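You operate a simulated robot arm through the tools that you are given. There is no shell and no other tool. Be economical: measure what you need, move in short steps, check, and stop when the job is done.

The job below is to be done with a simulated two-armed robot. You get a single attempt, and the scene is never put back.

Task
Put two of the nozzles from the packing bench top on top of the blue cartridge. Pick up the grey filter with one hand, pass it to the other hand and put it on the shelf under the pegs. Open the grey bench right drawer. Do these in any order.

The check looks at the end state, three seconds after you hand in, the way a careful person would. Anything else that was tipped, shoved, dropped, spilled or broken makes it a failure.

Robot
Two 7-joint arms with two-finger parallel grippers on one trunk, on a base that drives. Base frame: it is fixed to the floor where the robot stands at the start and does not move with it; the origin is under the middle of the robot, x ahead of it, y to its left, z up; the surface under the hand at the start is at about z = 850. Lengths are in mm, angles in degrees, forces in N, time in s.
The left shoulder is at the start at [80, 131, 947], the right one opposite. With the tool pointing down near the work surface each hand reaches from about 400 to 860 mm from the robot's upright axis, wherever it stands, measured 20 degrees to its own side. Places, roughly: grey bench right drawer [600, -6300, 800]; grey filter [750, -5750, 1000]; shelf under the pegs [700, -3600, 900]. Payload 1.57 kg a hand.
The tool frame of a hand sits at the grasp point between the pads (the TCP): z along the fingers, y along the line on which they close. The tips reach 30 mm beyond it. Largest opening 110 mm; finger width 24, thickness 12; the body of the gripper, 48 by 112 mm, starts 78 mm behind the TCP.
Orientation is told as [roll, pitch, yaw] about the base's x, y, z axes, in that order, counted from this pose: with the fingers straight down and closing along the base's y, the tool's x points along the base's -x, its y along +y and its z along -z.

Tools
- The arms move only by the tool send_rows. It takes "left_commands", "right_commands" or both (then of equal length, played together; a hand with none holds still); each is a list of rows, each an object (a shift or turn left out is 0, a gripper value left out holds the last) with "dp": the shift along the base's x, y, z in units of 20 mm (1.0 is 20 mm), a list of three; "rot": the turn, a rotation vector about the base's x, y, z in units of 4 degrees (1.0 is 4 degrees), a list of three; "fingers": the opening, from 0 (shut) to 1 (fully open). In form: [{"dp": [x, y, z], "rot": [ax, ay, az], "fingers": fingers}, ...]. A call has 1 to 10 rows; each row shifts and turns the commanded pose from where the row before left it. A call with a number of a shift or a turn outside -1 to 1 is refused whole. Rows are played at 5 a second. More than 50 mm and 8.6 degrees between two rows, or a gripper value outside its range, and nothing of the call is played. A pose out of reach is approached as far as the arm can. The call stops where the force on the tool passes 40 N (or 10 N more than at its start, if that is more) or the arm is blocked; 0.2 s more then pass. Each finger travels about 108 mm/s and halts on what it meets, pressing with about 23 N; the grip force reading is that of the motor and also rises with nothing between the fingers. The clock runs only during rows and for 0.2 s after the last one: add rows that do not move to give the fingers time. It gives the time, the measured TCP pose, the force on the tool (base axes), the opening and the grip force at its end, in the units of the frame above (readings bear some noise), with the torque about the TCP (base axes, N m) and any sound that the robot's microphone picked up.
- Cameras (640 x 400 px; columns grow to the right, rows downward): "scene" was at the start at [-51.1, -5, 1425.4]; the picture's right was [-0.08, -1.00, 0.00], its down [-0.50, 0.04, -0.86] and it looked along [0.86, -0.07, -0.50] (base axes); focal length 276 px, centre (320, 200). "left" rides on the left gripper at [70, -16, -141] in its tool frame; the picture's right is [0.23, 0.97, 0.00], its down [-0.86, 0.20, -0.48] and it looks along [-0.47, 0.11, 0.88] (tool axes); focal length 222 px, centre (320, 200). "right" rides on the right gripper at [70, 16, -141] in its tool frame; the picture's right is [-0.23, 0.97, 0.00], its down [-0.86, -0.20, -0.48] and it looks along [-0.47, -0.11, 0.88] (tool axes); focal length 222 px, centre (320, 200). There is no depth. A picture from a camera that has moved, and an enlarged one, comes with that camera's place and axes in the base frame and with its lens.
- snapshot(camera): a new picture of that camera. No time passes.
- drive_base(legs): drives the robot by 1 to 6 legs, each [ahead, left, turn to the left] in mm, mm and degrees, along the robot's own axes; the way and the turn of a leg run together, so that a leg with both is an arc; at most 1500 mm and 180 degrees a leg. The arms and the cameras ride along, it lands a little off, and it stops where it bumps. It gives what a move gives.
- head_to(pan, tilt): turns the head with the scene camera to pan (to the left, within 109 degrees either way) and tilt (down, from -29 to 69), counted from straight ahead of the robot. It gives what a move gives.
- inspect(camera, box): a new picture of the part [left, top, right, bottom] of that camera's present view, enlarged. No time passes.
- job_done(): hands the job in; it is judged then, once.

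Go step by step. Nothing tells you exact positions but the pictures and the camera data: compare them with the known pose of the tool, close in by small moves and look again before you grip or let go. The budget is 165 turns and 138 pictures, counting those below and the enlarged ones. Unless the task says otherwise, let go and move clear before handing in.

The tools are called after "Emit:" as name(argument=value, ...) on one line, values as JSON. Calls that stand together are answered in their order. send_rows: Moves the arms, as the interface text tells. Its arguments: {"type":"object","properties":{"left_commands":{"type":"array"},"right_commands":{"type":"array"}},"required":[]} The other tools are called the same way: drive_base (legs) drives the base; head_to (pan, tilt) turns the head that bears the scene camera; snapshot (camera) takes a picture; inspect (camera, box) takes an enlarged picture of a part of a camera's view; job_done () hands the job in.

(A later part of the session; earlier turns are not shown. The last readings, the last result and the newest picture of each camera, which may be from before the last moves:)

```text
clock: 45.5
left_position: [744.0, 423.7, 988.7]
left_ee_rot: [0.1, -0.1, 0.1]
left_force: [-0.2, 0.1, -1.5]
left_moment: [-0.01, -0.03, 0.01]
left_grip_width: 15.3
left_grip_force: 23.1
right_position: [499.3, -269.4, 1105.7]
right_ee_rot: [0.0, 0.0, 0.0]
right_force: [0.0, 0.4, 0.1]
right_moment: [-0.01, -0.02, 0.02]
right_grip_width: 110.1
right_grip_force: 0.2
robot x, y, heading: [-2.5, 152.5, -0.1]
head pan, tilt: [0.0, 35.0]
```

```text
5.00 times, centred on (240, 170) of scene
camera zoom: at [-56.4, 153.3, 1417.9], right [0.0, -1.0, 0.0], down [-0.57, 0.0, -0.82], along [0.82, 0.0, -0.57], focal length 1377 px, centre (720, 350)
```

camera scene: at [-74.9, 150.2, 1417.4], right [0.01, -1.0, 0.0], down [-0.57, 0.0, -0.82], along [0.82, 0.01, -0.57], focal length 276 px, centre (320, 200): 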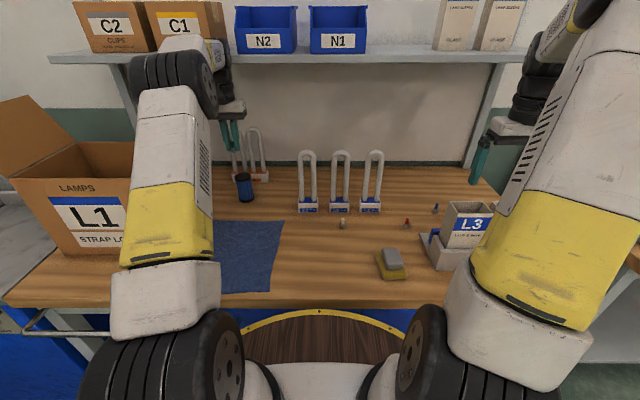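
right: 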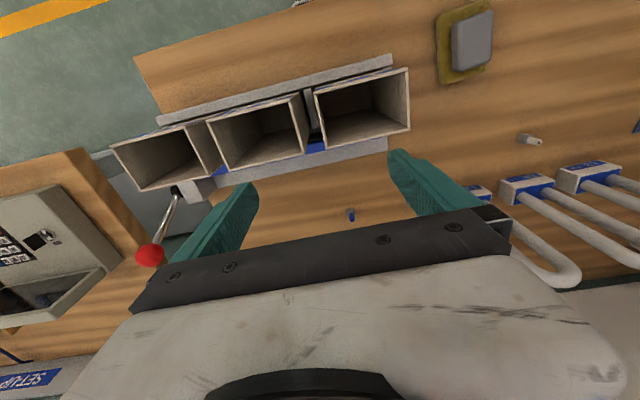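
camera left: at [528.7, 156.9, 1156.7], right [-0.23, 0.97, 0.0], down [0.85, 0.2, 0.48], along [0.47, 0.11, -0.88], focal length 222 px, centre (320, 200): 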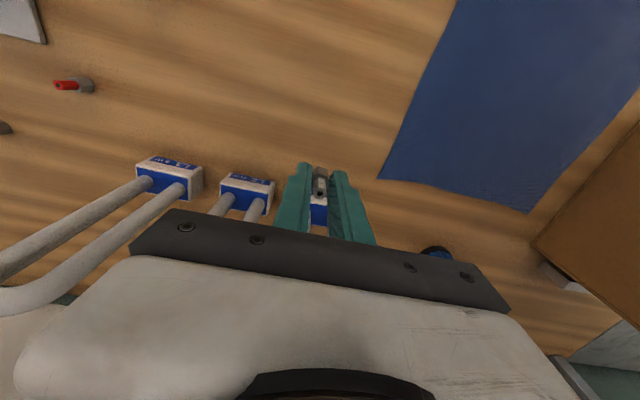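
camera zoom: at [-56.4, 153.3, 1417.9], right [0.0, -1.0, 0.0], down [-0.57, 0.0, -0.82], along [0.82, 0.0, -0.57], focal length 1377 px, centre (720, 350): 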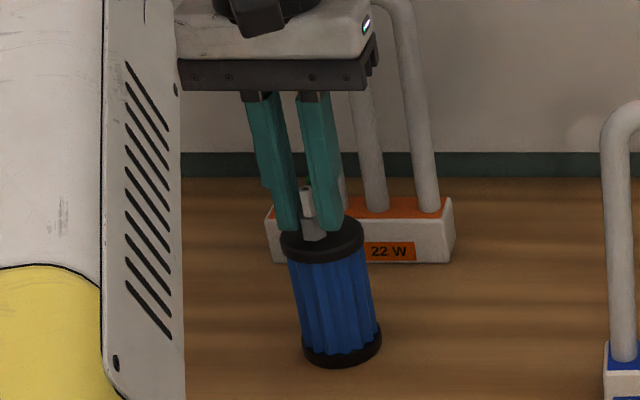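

Aligned. I lower about 7 mm to contact and release, then withdraw up and back.

Emit:
send_rows(left_commands=[{"dp": [0, 0, -0.2]}, {"dp": [0, 0, -0.14]}, {"dp": [0, 0, 0]}])

Emit:
send_rows(left_commands=[{"fingers": 0.3}, {"dp": [0, 0, 0]}, {"dp": [0, 0, 0]}, {"dp": [0, 0, 0.5]}, {"dp": [0, 0, 1]}, {"dp": [0, 0, 0.8]}, {"dp": [-1, 0, 0]}, {"dp": [-1, 0, 0]}, {"dp": [-1, 0, 0]}, {"dp": [-1, 0, 0]}])

Emit:
inspect(camera="left", box=[260, 120, 380, 220])

Emit:
inspect(camera="scene", box=[210, 130, 270, 210])

```text
clock: 46.3
left_position: [744.0, 423.1, 982.2]
left_ee_rot: [0.1, 0.0, 0.2]
left_force: [0.4, 0.4, 6.6]
left_moment: [0.02, 0.05, 0.04]
left_grip_width: 14.9
left_grip_force: 23.0
right_position: [498.7, -268.8, 1105.8]
right_ee_rot: [0.0, 0.1, 0.0]
right_force: [0.3, 0.2, 0.5]
right_moment: [-0.01, 0.03, -0.01]
right_grip_width: 110.4
right_grip_force: 0.0
robot x, y, heading: [-6.8, 149.4, -0.1]
head pan, tilt: [0.0, 35.0]
```

```text
clock: 48.5
left_position: [665.1, 422.7, 1029.6]
left_ee_rot: [0.1, -0.1, 0.3]
left_force: [-0.6, -0.7, -0.5]
left_moment: [0.01, 0.0, -0.01]
left_grip_width: 33.0
left_grip_force: 0.0
right_position: [499.7, -268.5, 1104.3]
right_ee_rot: [-0.1, 0.2, 0.0]
right_force: [-0.2, 0.4, -0.5]
right_moment: [0.01, 0.02, -0.01]
right_grip_width: 110.0
right_grip_force: 0.1
robot x, y, heading: [-4.8, 152.9, 0.0]
head pan, tilt: [0.0, 35.0]
```

```text
4.00 times, centred on (320, 170) of left
camera zoom: at [595.0, 406.1, 1171.0], right [-0.23, 0.97, 0.0], down [0.85, 0.2, 0.48], along [0.47, 0.11, -0.88], focal length 888 px, centre (320, 320)
```

zoom: 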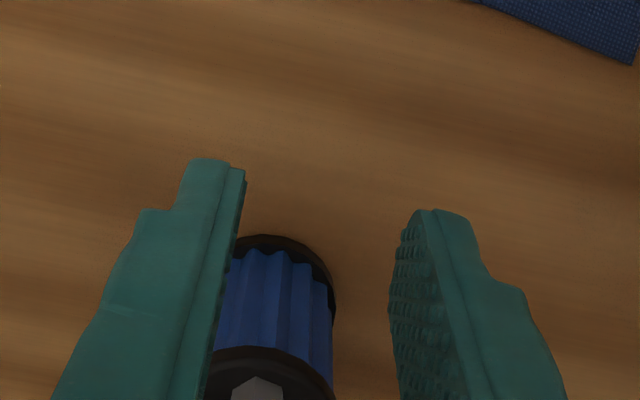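

```text
5.00 times, centred on (240, 170) of scene
camera zoom: at [-56.2, 153.3, 1417.9], right [0.0, -1.0, 0.0], down [-0.57, 0.0, -0.82], along [0.82, 0.0, -0.57], focal length 1377 px, centre (720, 350)
```

zoom: 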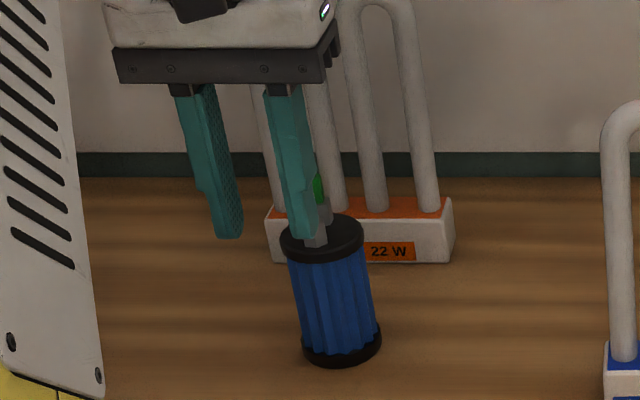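

Both nozzles stand on the cartridge. I pull the left arm back and look right for the drive along the room.

Emit:
send_rows(left_commands=[{"dp": [-1, -0.5, 0.5]}, {"dp": [-1, -0.5, 0.5]}, {"dp": [-1, -0.5, 0.5]}, {"dp": [-1, -0.5, 0.5]}, {"dp": [-1, -0.5, 0.5]}, {"dp": [-1, -0.5, 0.5]}, {"dp": [-1, -0.5, 0.5]}, {"dp": [-1, -0.5, 0.5]}])

Emit:
inspect(camera="scene", box=[210, 130, 270, 210])

Emit:
head_to(pan=-60, tilt=20)

Emit:
snapshot(camera="scene")

Emit:
head_to(pan=-105, tilt=25)

Emit:
snapshot(camera="scene")

```text
clock: 50.3
left_position: [503.6, 342.1, 1108.1]
left_ee_rot: [0.0, 0.1, 0.0]
left_force: [-0.1, 0.2, 0.8]
left_moment: [0.02, 0.02, -0.03]
left_grip_width: 32.8
left_grip_force: 0.0
right_position: [499.9, -269.9, 1105.4]
right_ee_rot: [0.0, 0.1, 0.0]
right_force: [0.6, 0.1, 0.1]
right_moment: [-0.03, 0.02, 0.01]
right_grip_width: 110.0
right_grip_force: 0.1
robot x, y, heading: [-5.3, 152.0, -0.3]
head pan, tilt: [0.0, 35.0]
```

```text
5.00 times, centred on (240, 170) of scene
camera zoom: at [-56.2, 153.4, 1417.9], right [0.0, -1.0, 0.0], down [-0.57, 0.0, -0.82], along [0.82, 0.0, -0.57], focal length 1377 px, centre (720, 350)
```

zoom: 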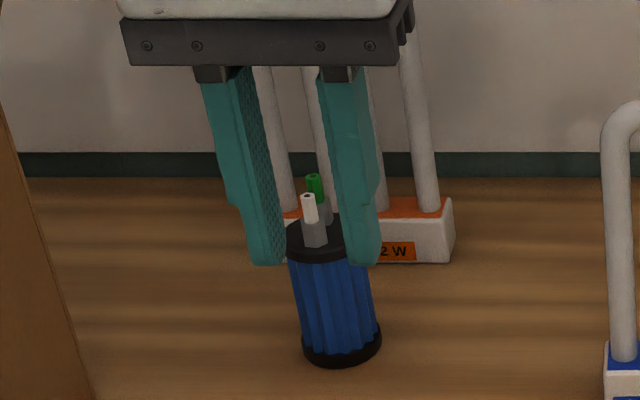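

```text
clock: 51.6
left_position: [504.8, 341.6, 1108.8]
left_ee_rot: [0.1, -0.1, 0.2]
left_force: [-0.6, 0.1, -0.2]
left_moment: [0.01, -0.01, -0.01]
left_grip_width: 33.0
left_grip_force: 0.1
right_position: [499.0, -270.0, 1105.7]
right_ee_rot: [0.0, 0.0, 0.0]
right_force: [-0.2, 0.5, -0.4]
right_moment: [0.03, 0.01, 0.03]
right_grip_width: 109.9
right_grip_force: 0.1
robot x, y, heading: [-0.7, 151.2, -0.3]
head pan, tilt: [-60.0, 20.0]
```

```text
101 pictures are left
camera scene: at [-97.9, 72.6, 1441.8], right [-0.87, -0.5, 0.0], down [-0.17, 0.3, -0.94], along [0.47, -0.81, -0.34], focal length 276 px, centre (320, 200)
```

scene: 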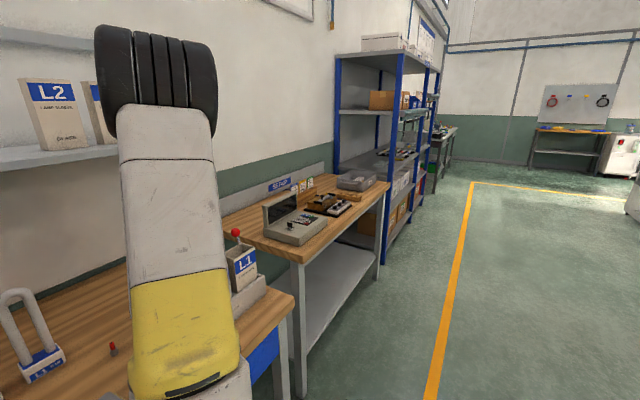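

```text
clock: 52.8
left_position: [504.6, 342.3, 1108.6]
left_ee_rot: [0.0, 0.0, 0.2]
left_force: [0.3, 0.5, 1.1]
left_moment: [0.02, 0.02, 0.01]
left_grip_width: 32.6
left_grip_force: 0.0
right_position: [498.7, -269.6, 1105.0]
right_ee_rot: [0.0, 0.0, 0.0]
right_force: [-0.3, 1.2, 0.1]
right_moment: [0.01, 0.03, 0.01]
right_grip_width: 110.0
right_grip_force: 0.1
robot x, y, heading: [-1.4, 149.4, 0.2]
head pan, tilt: [-105.0, 25.0]
```

```text
100 pictures are left
camera scene: at [-168.3, 64.2, 1433.7], right [-0.97, 0.26, 0.0], down [0.11, 0.41, -0.91], along [-0.23, -0.88, -0.42], focal length 276 px, centre (320, 200)
```

scene: 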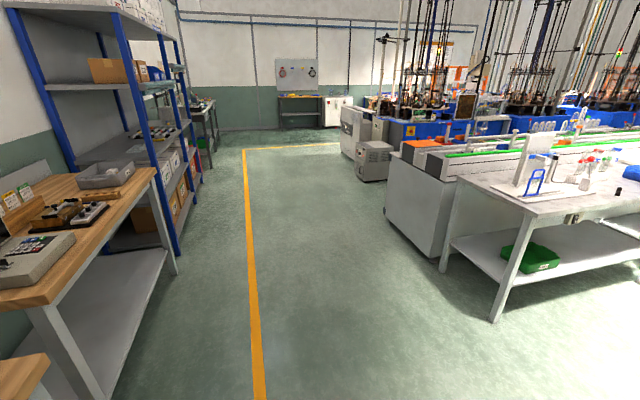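

The aisle to the right is clear. I back up 350 mm and drive sideways to about y = -3600 to look at the pegs shelf.

Emit:
drive_base(legs=[[-350, 0, 0], [0, -1500, 0], [0, -1500, 0], [0, -700, 0]])

Emit:
head_to(pan=0, tilt=25)

Emit:
snapshot(camera="scene")

Emit:
head_to(pan=-55, tilt=20)

Emit:
snapshot(camera="scene")

```text
clock: 72.7
left_position: [186.0, -3390.8, 1107.8]
left_ee_rot: [0.0, 0.0, 0.6]
left_force: [0.1, -0.5, -0.3]
left_moment: [0.04, 0.05, 0.01]
left_grip_width: 32.9
left_grip_force: 0.1
right_position: [183.6, -4000.6, 1106.0]
right_ee_rot: [0.0, 0.2, 0.3]
right_force: [-0.6, -0.2, 0.3]
right_moment: [0.03, -0.01, -0.01]
right_grip_width: 110.0
right_grip_force: 0.1
robot x, y, heading: [-319.9, -3582.7, 0.7]
head pan, tilt: [-105.0, 25.0]
```

```text
clock: 74.5
left_position: [185.3, -3391.4, 1108.2]
left_ee_rot: [0.0, 0.0, 0.5]
left_force: [0.6, 0.0, -0.5]
left_moment: [0.01, 0.0, -0.04]
left_grip_width: 32.9
left_grip_force: 0.0
right_position: [184.1, -4001.7, 1105.6]
right_ee_rot: [0.0, 0.2, 0.4]
right_force: [0.5, -0.2, -1.0]
right_moment: [-0.02, 0.01, 0.02]
right_grip_width: 109.8
right_grip_force: 0.1
robot x, y, heading: [-322.6, -3582.8, 0.5]
head pan, tilt: [0.0, 25.0]
```

```text
99 pictures are left
camera scene: at [-370.1, -3582.6, 1433.7], right [0.01, -1.0, 0.0], down [-0.42, 0.0, -0.91], along [0.91, 0.01, -0.42], focal length 276 px, centre (320, 200)
```

scene: 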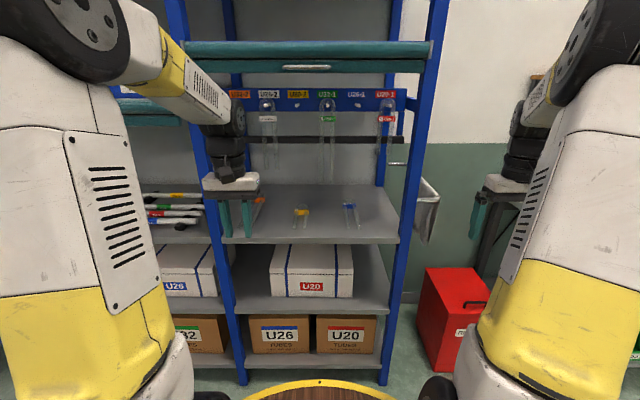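

```text
clock: 75.7
left_position: [186.2, -3390.3, 1107.8]
left_ee_rot: [0.1, 0.0, 0.4]
left_force: [0.0, -0.3, -0.4]
left_moment: [0.0, 0.0, 0.01]
left_grip_width: 33.0
left_grip_force: 0.1
right_position: [182.7, -4001.5, 1105.8]
right_ee_rot: [0.0, 0.1, 0.3]
right_force: [0.4, -0.2, 0.1]
right_moment: [-0.03, 0.03, 0.01]
right_grip_width: 110.2
right_grip_force: 0.0
robot x, y, heading: [-324.4, -3586.6, 0.5]
head pan, tilt: [-55.0, 20.0]
```

```text
98 pictures are left
camera scene: at [-408.3, -3659.0, 1441.8], right [-0.81, -0.58, 0.0], down [-0.2, 0.28, -0.94], along [0.54, -0.77, -0.34], focal length 276 px, centre (320, 200)
```

scene: 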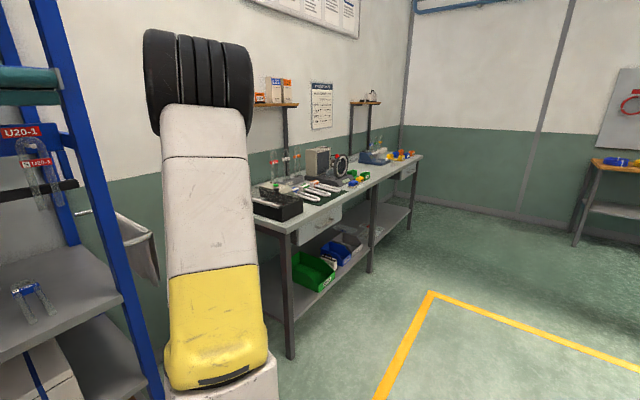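

The pegs shelf has its surface at z≈900, x≈456–940 and y≈-3240…-3860, with a few tubes lying on it. Next I go to the grey bench.

Emit:
drive_base(legs=[[0, -1500, -0.5], [0, -700, 0]])

Emit:
head_to(pan=0, tilt=28)

Emit:
snapshot(camera="scene")

```text
clock: 86.6
left_position: [156.9, -5601.1, 1109.4]
left_ee_rot: [0.0, 0.0, -1.8]
left_force: [-0.2, 0.5, 0.1]
left_moment: [0.0, -0.01, 0.01]
left_grip_width: 32.8
left_grip_force: 0.1
right_position: [132.1, -6212.9, 1105.8]
right_ee_rot: [0.0, 0.0, -1.9]
right_force: [-0.2, 0.3, -0.7]
right_moment: [0.03, 0.0, 0.06]
right_grip_width: 110.2
right_grip_force: 0.0
robot x, y, heading: [-357.3, -5777.1, -1.8]
head pan, tilt: [-55.0, 20.0]
```

```text
clock: 87.8
left_position: [156.6, -5601.5, 1107.9]
left_ee_rot: [0.0, -0.1, -1.6]
left_force: [0.5, -0.5, -0.1]
left_moment: [0.02, 0.02, 0.0]
left_grip_width: 33.0
left_grip_force: 0.0
right_position: [131.1, -6212.6, 1105.6]
right_ee_rot: [0.0, 0.0, -1.8]
right_force: [-0.1, -0.2, 0.9]
right_moment: [0.01, -0.01, 0.05]
right_grip_width: 110.1
right_grip_force: 0.1
robot x, y, heading: [-357.7, -5773.8, -1.5]
head pan, tilt: [0.0, 28.0]
```

```text
97 pictures are left
camera scene: at [-406.9, -5772.8, 1428.9], right [-0.03, -1.0, 0.0], down [-0.47, 0.01, -0.88], along [0.88, -0.03, -0.47], focal length 276 px, centre (320, 200)
```

scene: 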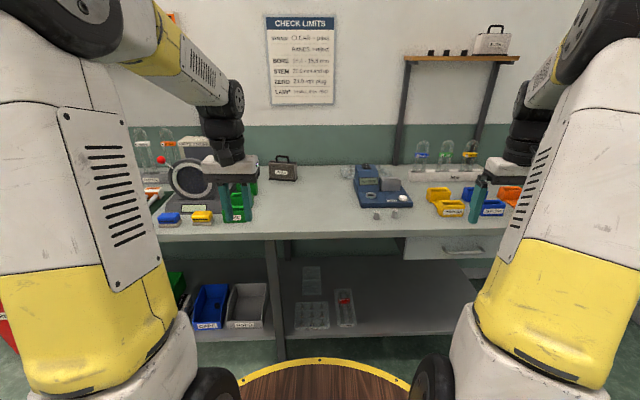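

The grey bench is in view, with the right drawer's handle near column 460. I zoom in to identify the grey filter.

Emit:
inspect(camera="scene", box=[130, 110, 330, 240])

Emit:
inspect(camera="scene", box=[320, 120, 530, 270])

```text
3.08 times, centred on (230, 175) of scene
camera zoom: at [-406.9, -5772.8, 1428.9], right [-0.03, -1.0, 0.0], down [-0.47, 0.01, -0.88], along [0.88, -0.03, -0.47], focal length 848 px, centre (597, 277)
```

zoom: 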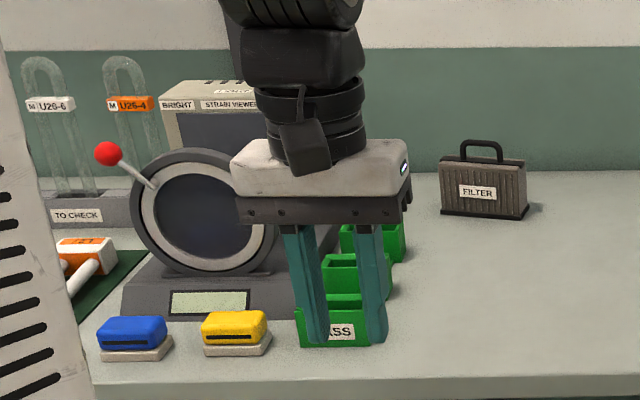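

```text
2.67 times, centred on (425, 195) of scene
camera zoom: at [-406.9, -5772.8, 1428.9], right [-0.03, -1.0, 0.0], down [-0.47, 0.01, -0.88], along [0.88, -0.03, -0.47], focal length 735 px, centre (40, 213)
```

zoom: 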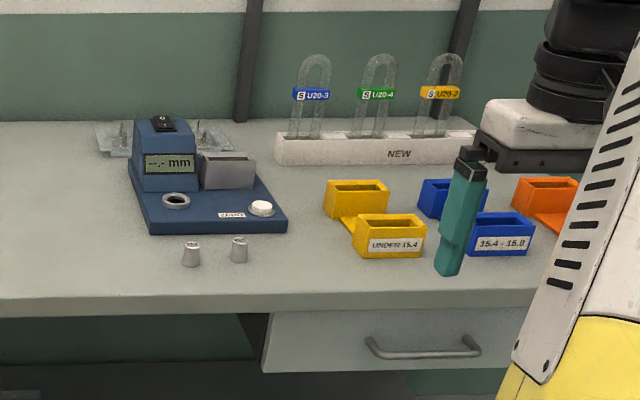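

The grey FILTER box with a handle stands at the back of the bench, and the drawer handle is near (380, -6310, 790). My plan is to take the filter with the left hand first, then open the drawer with the right. I straighten up and move closer.

Emit:
drive_base(legs=[[0, 0, 1.6], [260, 20, 0]])

Emit:
head_to(pan=0, tilt=40)

Emit:
snapshot(camera="scene")

Emit:
snapshot(camera="left")

Emit:
snapshot(camera="right")

```text
clock: 90.1
left_position: [415.6, -5567.2, 1108.2]
left_ee_rot: [0.0, 0.0, 0.0]
left_force: [0.9, -0.1, -0.7]
left_moment: [0.01, -0.01, -0.02]
left_grip_width: 33.0
left_grip_force: 0.0
right_position: [408.5, -6178.0, 1106.9]
right_ee_rot: [0.0, 0.1, -0.1]
right_force: [-1.4, -0.2, -0.1]
right_moment: [0.02, -0.01, 0.0]
right_grip_width: 109.8
right_grip_force: 0.0
robot x, y, heading: [-91.5, -5758.2, 0.1]
head pan, tilt: [0.0, 28.0]
```

```text
clock: 90.8
left_position: [416.3, -5567.6, 1107.8]
left_ee_rot: [0.0, 0.0, 0.0]
left_force: [-0.3, -0.3, 0.2]
left_moment: [-0.02, 0.01, 0.0]
left_grip_width: 32.9
left_grip_force: 0.1
right_position: [407.9, -6178.5, 1104.9]
right_ee_rot: [0.0, 0.2, -0.1]
right_force: [0.5, -0.1, -0.3]
right_moment: [0.0, 0.01, -0.01]
right_grip_width: 109.9
right_grip_force: 0.0
robot x, y, heading: [-90.2, -5755.2, -0.1]
head pan, tilt: [0.0, 40.0]
```

```text
94 pictures are left
camera scene: at [-149.0, -5754.8, 1410.4], right [0.0, -1.0, 0.0], down [-0.64, 0.0, -0.77], along [0.77, 0.0, -0.64], focal length 276 px, centre (320, 200)
```

scene: 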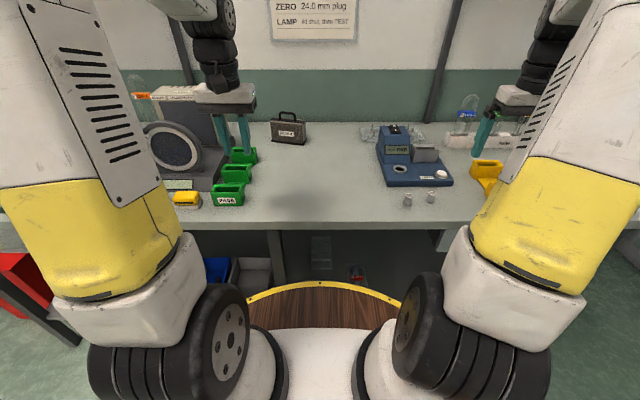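

```text
93 pictures are left
camera left: at [345.9, -5584.3, 1250.8], right [-0.23, 0.97, 0.0], down [0.85, 0.2, 0.48], along [0.47, 0.11, -0.88], focal length 222 px, centre (320, 200)
```

left: 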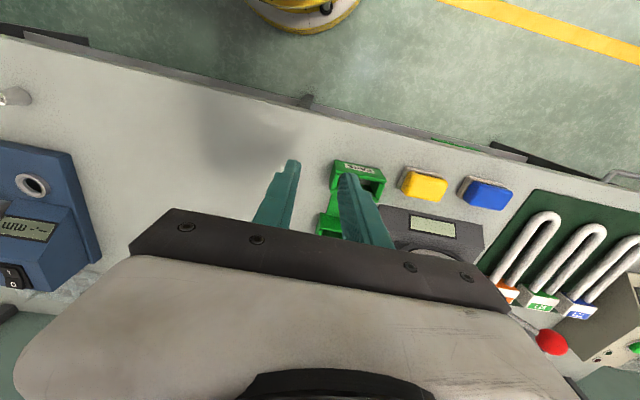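

```text
92 pictures are left
camera right: at [340.1, -6161.5, 1248.4], right [0.23, 0.97, 0.0], down [0.86, -0.2, 0.48], along [0.46, -0.11, -0.88], focal length 222 px, centre (320, 200)
```

right: 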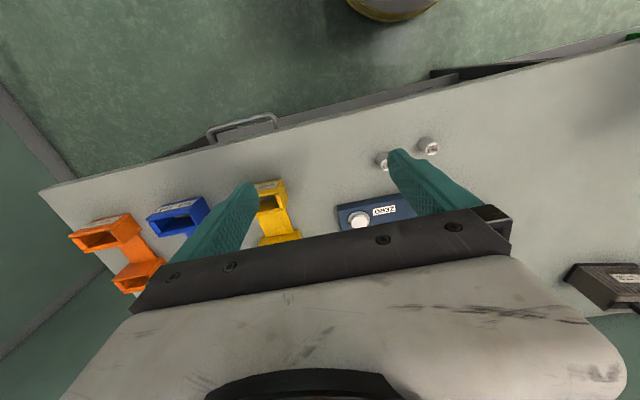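

The bench top is at z≈852 with its front edge at x≈402, and the filter stands far back at x≈900, y≈-5617. I drive closer, just short of the bench edge, and look at the clearance and the filter.

Emit:
drive_base(legs=[[110, 0, 0]])

Emit:
snapshot(camera="scene")

Emit:
inspect(camera="scene", box=[240, 80, 340, 160])

```text
clock: 92.0
left_position: [525.0, -5566.7, 1107.8]
left_ee_rot: [0.1, 0.0, 0.0]
left_force: [-0.2, -0.7, -0.8]
left_moment: [0.02, 0.01, 0.0]
left_grip_width: 33.0
left_grip_force: 0.0
right_position: [518.9, -6177.0, 1104.6]
right_ee_rot: [0.0, 0.0, 0.0]
right_force: [-0.2, 0.1, 1.2]
right_moment: [0.01, 0.0, 0.01]
right_grip_width: 110.1
right_grip_force: 0.0
robot x, y, heading: [15.3, -5757.7, -0.1]
head pan, tilt: [0.0, 40.0]
```

```text
91 pictures are left
camera scene: at [-39.6, -5754.9, 1410.3], right [0.0, -1.0, 0.0], down [-0.64, 0.0, -0.77], along [0.77, 0.0, -0.64], focal length 276 px, centre (320, 200)
```

scene: 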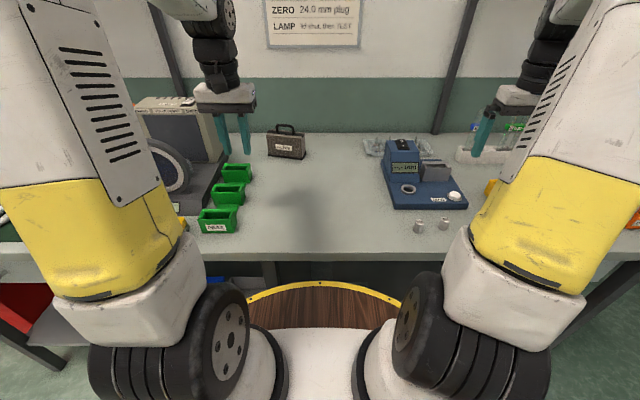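

```text
5.00 times, centred on (290, 120) of scene
camera zoom: at [-39.6, -5754.9, 1410.3], right [0.0, -1.0, 0.0], down [-0.64, 0.0, -0.77], along [0.77, 0.0, -0.64], focal length 1377 px, centre (470, 600)
```

zoom: 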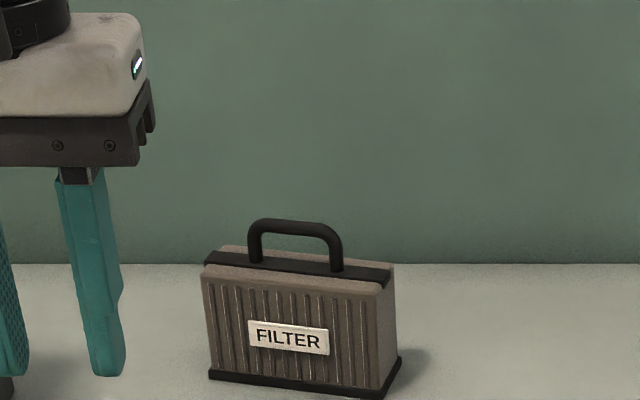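

The filter's centre is about (910, -5625), turned roughly -13°, with body top z≈938, handle top z≈974 and thickness ≈64. It's at the limit of reach, so I'll take it by the handle with a forward-tilted tool and bring it nearer first.

Emit:
drive_base(legs=[[30, 0, 0]])

Emit:
send_rows(left_commands=[{"dp": [0, 0, 0], "rot": [0, -1, 0], "fingers": 0.9}, {"dp": [0, 0, 0], "rot": [0, -1, 0]}, {"rot": [0, -1, 0]}, {"rot": [0, -1, 0]}, {"rot": [0, -1, 0]}, {"rot": [0, -1, 0]}, {"rot": [0, 0, -1]}, {"rot": [0, 0, -1]}, {"rot": [0, 0, -1]}, {"rot": [0, 0, 0]}])

Emit:
send_rows(left_commands=[{"dp": [1, -0.3, -0.1]}, {"dp": [1, -0.3, -0.1]}, {"dp": [1, -0.3, -0.1]}, {"dp": [1, -0.3, -0.1]}, {"dp": [1, -0.3, -0.1]}, {"dp": [1, -0.3, -0.1]}, {"dp": [1, -0.3, -0.1]}, {"dp": [1, -0.3, -0.1]}, {"dp": [1, -0.3, -0.1]}, {"dp": [1, -0.2, -0.1]}])

Emit:
snapshot(camera="left")

Emit:
snapshot(camera="scene")

```text
clock: 92.8
left_position: [554.0, -5566.6, 1109.0]
left_ee_rot: [0.0, 0.0, 0.1]
left_force: [-0.3, -0.4, -0.6]
left_moment: [-0.01, 0.0, 0.0]
left_grip_width: 32.9
left_grip_force: 0.0
right_position: [549.3, -6177.7, 1106.6]
right_ee_rot: [0.1, 0.1, -0.1]
right_force: [1.1, -0.5, 0.7]
right_moment: [0.01, -0.01, 0.0]
right_grip_width: 109.8
right_grip_force: 0.0
robot x, y, heading: [46.3, -5759.1, -0.2]
head pan, tilt: [0.0, 40.0]
```

```text
clock: 95.0
left_position: [555.1, -5566.5, 1106.2]
left_ee_rot: [0.0, -24.1, -11.9]
left_force: [0.4, 0.5, 0.3]
left_moment: [-0.06, 0.04, 0.01]
left_grip_width: 99.0
left_grip_force: 0.1
right_position: [549.0, -6177.6, 1105.1]
right_ee_rot: [0.1, 0.0, -0.1]
right_force: [-0.6, -0.2, 0.1]
right_moment: [0.03, 0.01, 0.03]
right_grip_width: 110.2
right_grip_force: 0.0
robot x, y, heading: [47.6, -5759.0, 0.2]
head pan, tilt: [0.0, 40.0]
```

```text
clock: 97.2
left_position: [752.9, -5624.2, 1088.2]
left_ee_rot: [0.0, -24.0, -11.9]
left_force: [0.4, -0.6, 0.8]
left_moment: [-0.04, 0.02, 0.01]
left_grip_width: 98.7
left_grip_force: 0.0
right_position: [548.4, -6177.4, 1106.4]
right_ee_rot: [0.0, 0.1, 0.0]
right_force: [0.2, -0.9, 0.7]
right_moment: [-0.05, -0.02, 0.01]
right_grip_width: 110.0
right_grip_force: 0.0
robot x, y, heading: [43.2, -5757.4, 0.3]
head pan, tilt: [0.0, 40.0]
```

```text
89 pictures are left
camera left: at [631.3, -5615.3, 1190.3], right [0.0, 1.0, -0.09], down [0.61, 0.07, 0.79], along [0.79, -0.06, -0.61], focal length 222 px, centre (320, 200)
```

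left: 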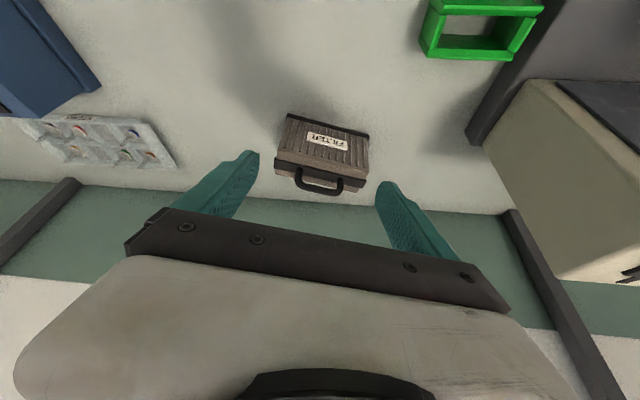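

```text
88 pictures are left
camera scene: at [-10.2, -5754.9, 1410.3], right [0.0, -1.0, 0.0], down [-0.64, 0.0, -0.77], along [0.77, 0.0, -0.64], focal length 276 px, centre (320, 200)
```

scene: 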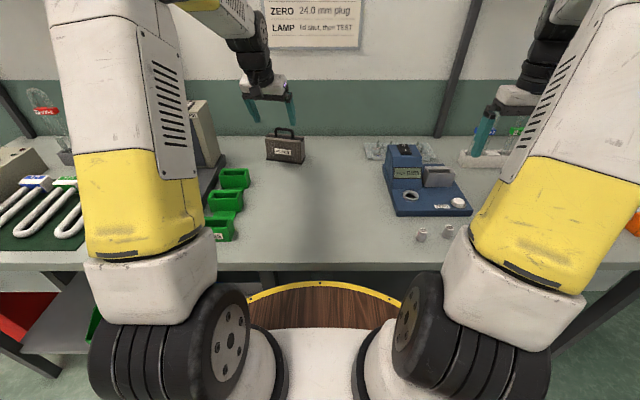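

I refine the handle position with enlarged views.

Emit:
inspect(camera="left", box=[240, 90, 400, 220])

Emit:
inspect(camera="scene", box=[235, 60, 335, 180])

```text
3.08 times, centred on (320, 155) of left
camera zoom: at [631.3, -5615.3, 1190.3], right [0.0, 1.0, -0.09], down [0.61, 0.07, 0.79], along [0.79, -0.06, -0.61], focal length 684 px, centre (320, 338)
```

zoom: 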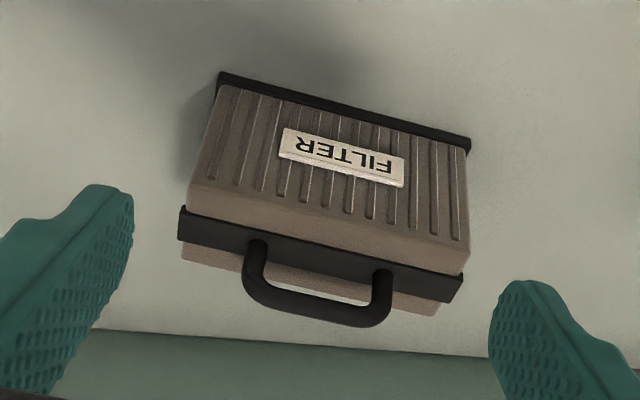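

```text
3.33 times, centred on (285, 120) of scene
camera zoom: at [-10.2, -5754.9, 1410.3], right [0.0, -1.0, 0.0], down [-0.64, 0.0, -0.77], along [0.77, 0.0, -0.64], focal length 918 px, centre (437, 467)
```

zoom: 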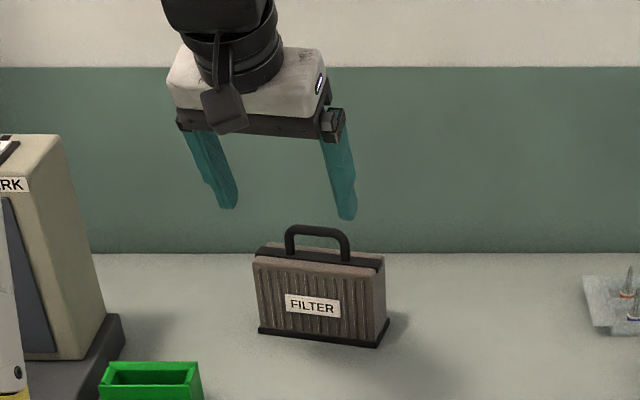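

Triangulating puts the handle near (875, -5634), with its top at about z 984 and the body top at about 957. I move to hover just above it.

Emit:
send_rows(left_commands=[{"dp": [0.9, -0.06, -0.4]}, {"dp": [0.9, -0.06, -0.4]}, {"dp": [0.9, -0.06, -0.5]}, {"dp": [0.9, -0.06, -0.5]}, {"dp": [0.9, -0.06, -0.5]}, {"dp": [0.9, -0.06, -0.5]}, {"dp": [0, 0, 0]}])

Emit:
inspect(camera="left", box=[220, 90, 420, 240])

Emit:
inspect(camera="scene", box=[235, 60, 335, 180])

```text
clock: 98.8
left_position: [862.4, -5632.5, 1032.5]
left_ee_rot: [0.1, -24.0, -12.0]
left_force: [0.2, 0.1, 0.4]
left_moment: [-0.01, -0.04, 0.01]
left_grip_width: 98.9
left_grip_force: 0.0
right_position: [548.1, -6178.5, 1105.4]
right_ee_rot: [-0.1, 0.1, -0.1]
right_force: [-0.7, 0.6, -0.2]
right_moment: [0.0, 0.01, -0.01]
right_grip_width: 110.1
right_grip_force: 0.1
robot x, y, heading: [46.1, -5756.4, -0.3]
head pan, tilt: [0.0, 40.0]
```

```text
2.67 times, centred on (320, 165) of left
camera zoom: at [740.5, -5623.2, 1133.6], right [0.0, 1.0, -0.09], down [0.61, 0.07, 0.79], along [0.79, -0.06, -0.61], focal length 592 px, centre (320, 293)
```

zoom: 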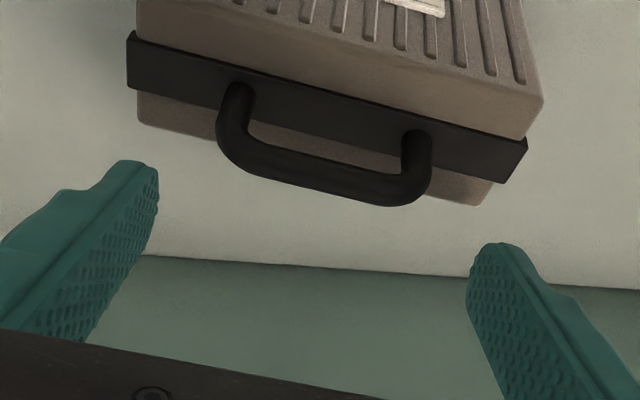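

```text
3.33 times, centred on (285, 120) of scene
camera zoom: at [-10.0, -5755.0, 1410.4], right [0.0, -1.0, 0.0], down [-0.64, 0.0, -0.77], along [0.77, 0.0, -0.64], focal length 918 px, centre (437, 467)
```

zoom: 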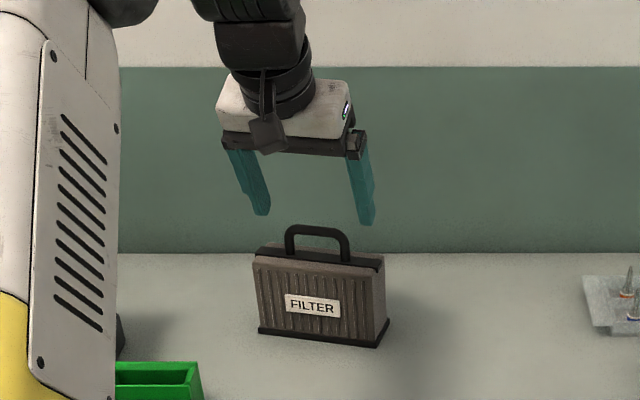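

Well aligned. I descend about 36 mm so that the fingers straddle the handle.

Emit:
send_rows(left_commands=[{"dp": [0, -0.05, -0.5]}, {"dp": [0, 0, -0.5]}, {"dp": [0, 0, -0.4]}, {"dp": [0, 0, -0.4]}, {"dp": [0, 0, 0]}])

Emit:
inspect(camera="left", box=[220, 90, 420, 240])

Emit:
inspect(camera="scene", box=[235, 60, 335, 180])

```text
clock: 100.0
left_position: [862.3, -5633.0, 997.0]
left_ee_rot: [0.0, -24.1, -11.9]
left_force: [-1.8, -0.4, 5.8]
left_moment: [-0.04, 0.05, -0.05]
left_grip_width: 99.2
left_grip_force: 0.1
right_position: [548.1, -6178.6, 1106.1]
right_ee_rot: [0.0, 0.2, -0.1]
right_force: [-0.3, 0.2, -0.5]
right_moment: [0.0, -0.03, 0.04]
right_grip_width: 110.2
right_grip_force: 0.0
robot x, y, heading: [49.8, -5755.4, -0.1]
head pan, tilt: [0.0, 40.0]
```

```text
2.67 times, centred on (320, 165) of left
camera zoom: at [740.7, -5624.6, 1099.0], right [0.0, 1.0, -0.09], down [0.61, 0.07, 0.79], along [0.79, -0.06, -0.61], focal length 592 px, centre (320, 293)
```

zoom: 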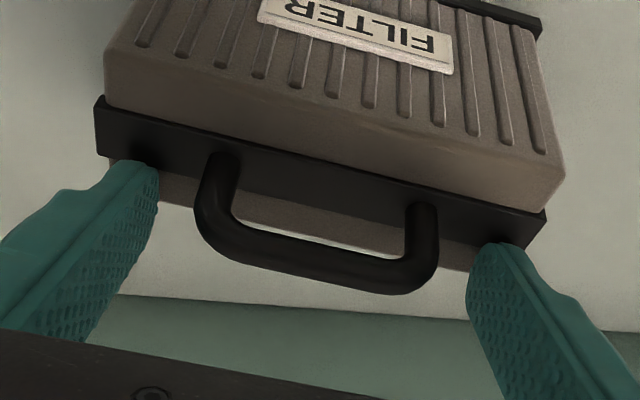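

```text
3.33 times, centred on (285, 120) of scene
camera zoom: at [-10.2, -5755.0, 1410.3], right [0.0, -1.0, 0.0], down [-0.64, 0.0, -0.77], along [0.77, 0.0, -0.64], focal length 918 px, centre (437, 467)
```

zoom: 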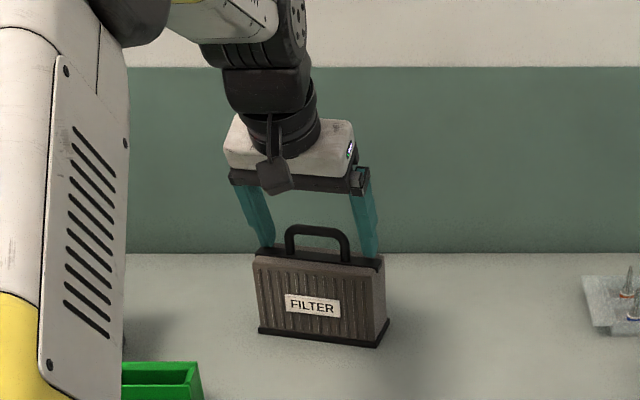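

The tips just touch the body top, so I raise 3 mm and close on the handle.

Emit:
send_rows(left_commands=[{"dp": [0, 0, 0.15]}, {"fingers": 0.0}, {"dp": [0, 0, 0]}, {"dp": [0, 0, 0]}, {"dp": [0, 0, 0]}])

Emit:
inspect(camera="left", box=[220, 90, 420, 240])

```text
clock: 101.2
left_position: [863.2, -5632.6, 998.5]
left_ee_rot: [0.0, -24.0, -11.9]
left_force: [-0.7, 0.1, -0.6]
left_moment: [0.01, -0.04, 0.0]
left_grip_width: 68.0
left_grip_force: 23.0
right_position: [548.8, -6178.3, 1106.3]
right_ee_rot: [0.0, 0.0, -0.2]
right_force: [-0.3, -0.2, -1.0]
right_moment: [0.0, -0.01, 0.01]
right_grip_width: 109.6
right_grip_force: 0.0
robot x, y, heading: [44.5, -5758.4, 0.1]
head pan, tilt: [0.0, 40.0]
```

```text
2.67 times, centred on (320, 165) of left
camera zoom: at [740.6, -5624.6, 1101.2], right [0.0, 1.0, -0.09], down [0.62, 0.07, 0.79], along [0.79, -0.06, -0.61], focal length 592 px, centre (320, 293)
```

zoom: 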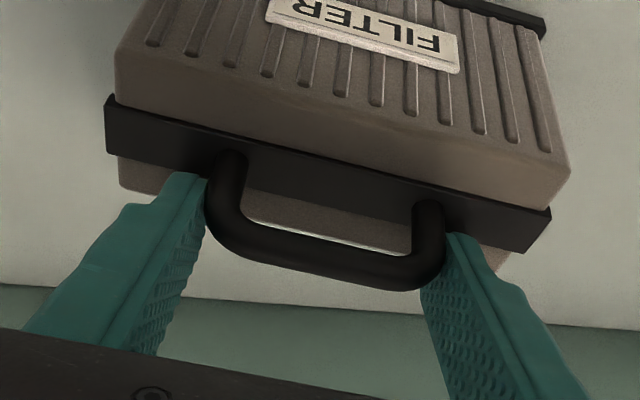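

Gripped at 68 mm. I lift 40 mm and check that it hangs well.

Emit:
send_rows(left_commands=[{"dp": [0, 0, 0.5]}, {"dp": [0, 0, 0.5]}, {"dp": [0, 0, 0.5]}, {"dp": [0, 0, 0.5]}, {"dp": [0, 0, 0]}])

Emit:
inspect(camera="scene", box=[235, 60, 335, 180])

```text
clock: 102.4
left_position: [863.0, -5634.7, 1038.8]
left_ee_rot: [0.1, -24.0, -11.9]
left_force: [-0.6, 0.5, -1.5]
left_moment: [0.0, 0.0, -0.02]
left_grip_width: 68.4
left_grip_force: 23.5
right_position: [548.7, -6177.8, 1105.2]
right_ee_rot: [0.0, 0.1, -0.2]
right_force: [-0.1, 1.2, 0.2]
right_moment: [0.03, 0.03, 0.0]
right_grip_width: 110.2
right_grip_force: 0.2
robot x, y, heading: [42.2, -5758.9, -0.3]
head pan, tilt: [0.0, 40.0]
```

```text
3.33 times, centred on (285, 120) of scene
camera zoom: at [-9.9, -5754.9, 1410.4], right [0.0, -1.0, 0.0], down [-0.64, 0.0, -0.77], along [0.77, 0.0, -0.64], focal length 918 px, centre (437, 467)
```

zoom: 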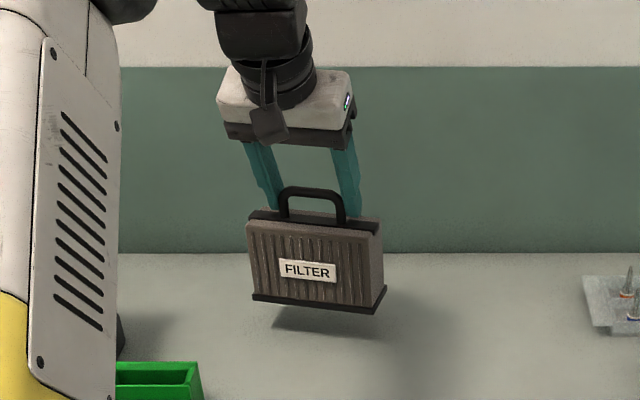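

The filter is light and hangs steadily. I bring it back and up over the bench, then back away from the bench.

Emit:
send_rows(left_commands=[{"dp": [-0.5, 0, 1]}, {"dp": [-1, 0, 1]}, {"dp": [-1, 0, 1]}, {"dp": [-1, 0, 1]}, {"dp": [-1, 0, 0.5]}, {"dp": [-1, 0, 0]}, {"dp": [-1, 0, 0]}, {"dp": [-1, 0, 0]}, {"dp": [-1, 0, 0]}, {"dp": [-1, 0, 0]}])

Emit:
send_rows(left_commands=[{"dp": [-1, 0, 0], "rot": [0, 0, 1]}, {"dp": [-1, 0, 0], "rot": [0, 0, 1]}, {"dp": [-1, 0, 0], "rot": [0, 0, 1]}, {"dp": [-0.5, 0, 0]}])

Emit:
drive_base(legs=[[-420, 0, 0], [0, -380, 0]])

Emit:
head_to(pan=-10, tilt=30)

Emit:
snapshot(camera="scene")

Emit:
snapshot(camera="right")

```text
clock: 104.6
left_position: [672.8, -5633.1, 1128.7]
left_ee_rot: [0.0, -24.0, -11.9]
left_force: [0.4, 0.7, -1.6]
left_moment: [0.0, 0.01, -0.01]
left_grip_width: 68.5
left_grip_force: 23.2
right_position: [547.7, -6178.4, 1106.4]
right_ee_rot: [0.0, 0.1, -0.1]
right_force: [0.5, -0.6, 0.0]
right_moment: [-0.02, 0.03, 0.02]
right_grip_width: 110.0
right_grip_force: 0.0
robot x, y, heading: [47.5, -5758.1, -0.0]
head pan, tilt: [0.0, 40.0]
```

```text
clock: 105.6
left_position: [600.7, -5633.1, 1129.3]
left_ee_rot: [-0.1, -24.0, 0.0]
left_force: [0.2, -0.1, -0.9]
left_moment: [0.01, -0.01, 0.02]
left_grip_width: 68.4
left_grip_force: 23.2
right_position: [548.2, -6177.7, 1105.5]
right_ee_rot: [0.0, 0.1, -0.1]
right_force: [0.6, 0.0, 0.0]
right_moment: [0.0, 0.0, 0.0]
right_grip_width: 110.0
right_grip_force: 0.1
robot x, y, heading: [48.1, -5755.2, -0.1]
head pan, tilt: [0.0, 40.0]
```

```text
clock: 110.2
left_position: [183.9, -6015.1, 1128.6]
left_ee_rot: [0.0, -23.9, 0.3]
left_force: [0.3, -0.6, -1.1]
left_moment: [0.01, 0.01, -0.01]
left_grip_width: 67.9
left_grip_force: 23.1
right_position: [132.4, -6560.5, 1105.7]
right_ee_rot: [-0.1, 0.2, 0.1]
right_force: [-0.1, -0.3, 0.0]
right_moment: [0.01, -0.01, 0.01]
right_grip_width: 109.7
right_grip_force: 0.2
robot x, y, heading: [-372.4, -6140.5, 0.1]
head pan, tilt: [0.0, 40.0]
```

```text
clock: 110.9
left_position: [185.0, -6015.5, 1128.9]
left_ee_rot: [0.1, -24.0, 0.3]
left_force: [0.2, -0.4, -1.5]
left_moment: [0.03, -0.04, 0.0]
left_grip_width: 67.9
left_grip_force: 23.0
right_position: [133.2, -6561.2, 1105.2]
right_ee_rot: [0.0, 0.2, 0.1]
right_force: [-0.4, -0.4, 0.7]
right_moment: [0.0, 0.0, -0.04]
right_grip_width: 110.0
right_grip_force: 0.0
robot x, y, heading: [-370.3, -6142.0, 0.2]
head pan, tilt: [-10.0, 30.0]
```

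```text
79 pictures are left
camera scene: at [-422.8, -6155.2, 1425.7], right [-0.17, -0.99, 0.0], down [-0.49, 0.09, -0.87], along [0.85, -0.15, -0.5], focal length 276 px, centre (320, 200)
```

scene: 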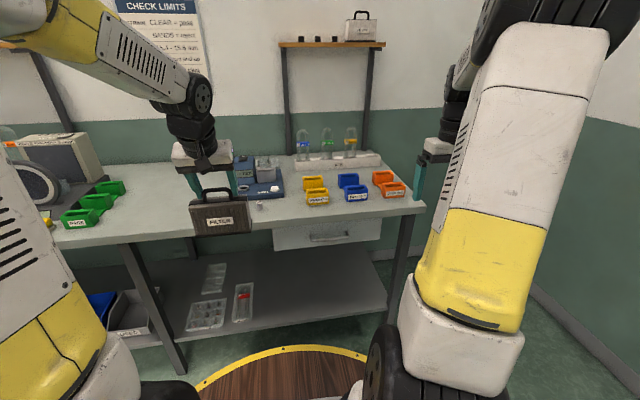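

```text
78 pictures are left
camera right: at [64.1, -6544.0, 1248.4], right [0.23, 0.97, 0.0], down [0.86, -0.2, 0.48], along [0.46, -0.11, -0.88], focal length 222 px, centre (320, 200)
```

right: 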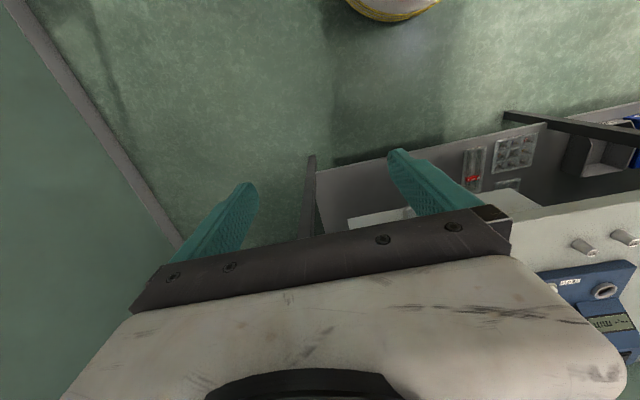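

The drawer handle is at about (375, -6328, 790). I turn the right hand so that its fingers point forward and close vertically.

Emit:
send_rows(right_commands=[{"dp": [0, 1, -0.5], "rot": [1, -1, -1]}, {"dp": [0, 1, -0.5], "rot": [1, -1, -1]}, {"dp": [0, 1, -0.5], "rot": [1, -1, -1]}, {"dp": [0, 1, -0.5], "rot": [1, -1, -1]}, {"dp": [0, 1, -0.5], "rot": [1, -1, -1]}, {"dp": [0, 1, -0.5], "rot": [1, -1, -1]}, {"dp": [0, 1, -0.5], "rot": [1, -1, -1]}, {"dp": [0, 1, -0.5], "rot": [1, -1, -1]}, {"rot": [1, -1, -1]}, {"rot": [0, 0, 0]}])

Emit:
snapshot(camera="scene")

```text
clock: 113.1
left_position: [184.3, -6015.0, 1129.1]
left_ee_rot: [0.0, -24.0, 0.3]
left_force: [0.0, -0.7, -1.9]
left_moment: [0.01, -0.01, 0.03]
left_grip_width: 68.2
left_grip_force: 23.4
right_position: [131.4, -6399.8, 1024.9]
right_ee_rot: [47.0, -19.5, -46.9]
right_force: [0.6, 0.2, 0.6]
right_moment: [-0.01, 0.0, 0.0]
right_grip_width: 109.8
right_grip_force: 0.1
robot x, y, heading: [-369.6, -6140.5, -0.0]
head pan, tilt: [-10.0, 30.0]
```

```text
77 pictures are left
camera scene: at [-422.8, -6155.2, 1425.7], right [-0.17, -0.99, 0.0], down [-0.49, 0.09, -0.87], along [0.85, -0.15, -0.5], focal length 276 px, centre (320, 200)
```

scene: 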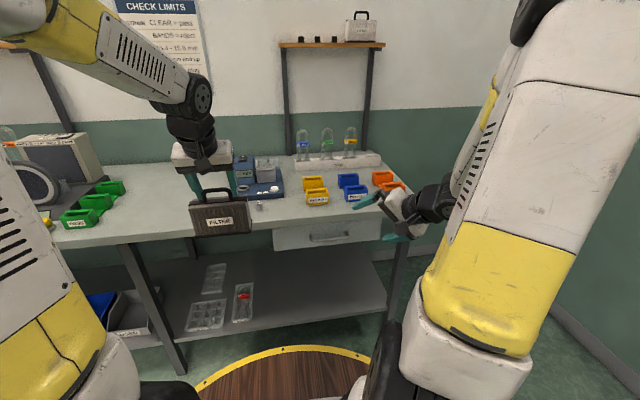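

The rotation works, so I finish the remaining turn while lowering.

Emit:
send_rows(right_commands=[{"dp": [0, 0, -1], "rot": [1, -1, -1]}, {"dp": [0, 0, -1], "rot": [1, -1, -1]}, {"dp": [0, 0, -1], "rot": [1, -1, -1]}, {"dp": [0, 0, -1], "rot": [1, -1, -1]}, {"dp": [0, 0.5, -1], "rot": [1, -1, -1]}, {"dp": [0, 1, -1], "rot": [1, -1, -1]}, {"dp": [0, 1, -1], "rot": [1, -1, -1]}, {"dp": [0, 1, -1], "rot": [1, -1, -1]}, {"rot": [0.32, -0.32, -0.32]}, {"rot": [0, 0, 0]}])

Emit:
snapshot(camera="right")

Emit:
snapshot(camera="scene")

```text
clock: 115.3
left_position: [184.7, -6015.6, 1128.6]
left_ee_rot: [-0.1, -24.1, 0.2]
left_force: [-0.3, 1.4, -1.0]
left_moment: [0.0, -0.03, -0.02]
left_grip_width: 68.4
left_grip_force: 22.9
right_position: [154.3, -6348.0, 858.6]
right_ee_rot: [90.1, -0.1, -90.0]
right_force: [-0.4, 0.4, -0.9]
right_moment: [0.03, -0.01, -0.04]
right_grip_width: 110.1
right_grip_force: 0.0
right hand out of reach, approached as far as the arm can: row 3, 4, 5, 6
robot x, y, heading: [-371.4, -6143.2, 0.1]
head pan, tilt: [-10.0, 30.0]
```

```text
76 pictures are left
camera right: at [14.1, -6278.1, 875.9], right [0.0, -0.23, 0.97], down [-0.48, -0.86, -0.2], along [0.88, -0.47, -0.11], focal length 222 px, centre (320, 200)
```

right: 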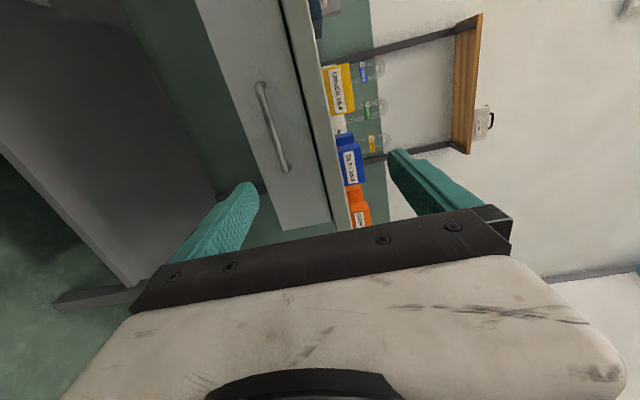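

```text
75 pictures are left
camera scene: at [-422.8, -6155.2, 1425.7], right [-0.17, -0.99, 0.0], down [-0.49, 0.09, -0.87], along [0.85, -0.15, -0.5], focal length 276 px, centre (320, 200)
```

scene: 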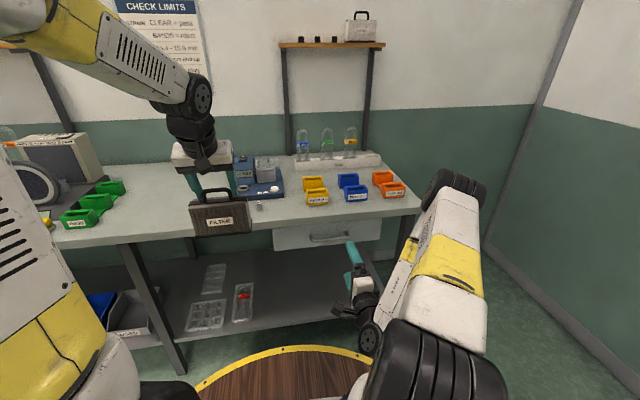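

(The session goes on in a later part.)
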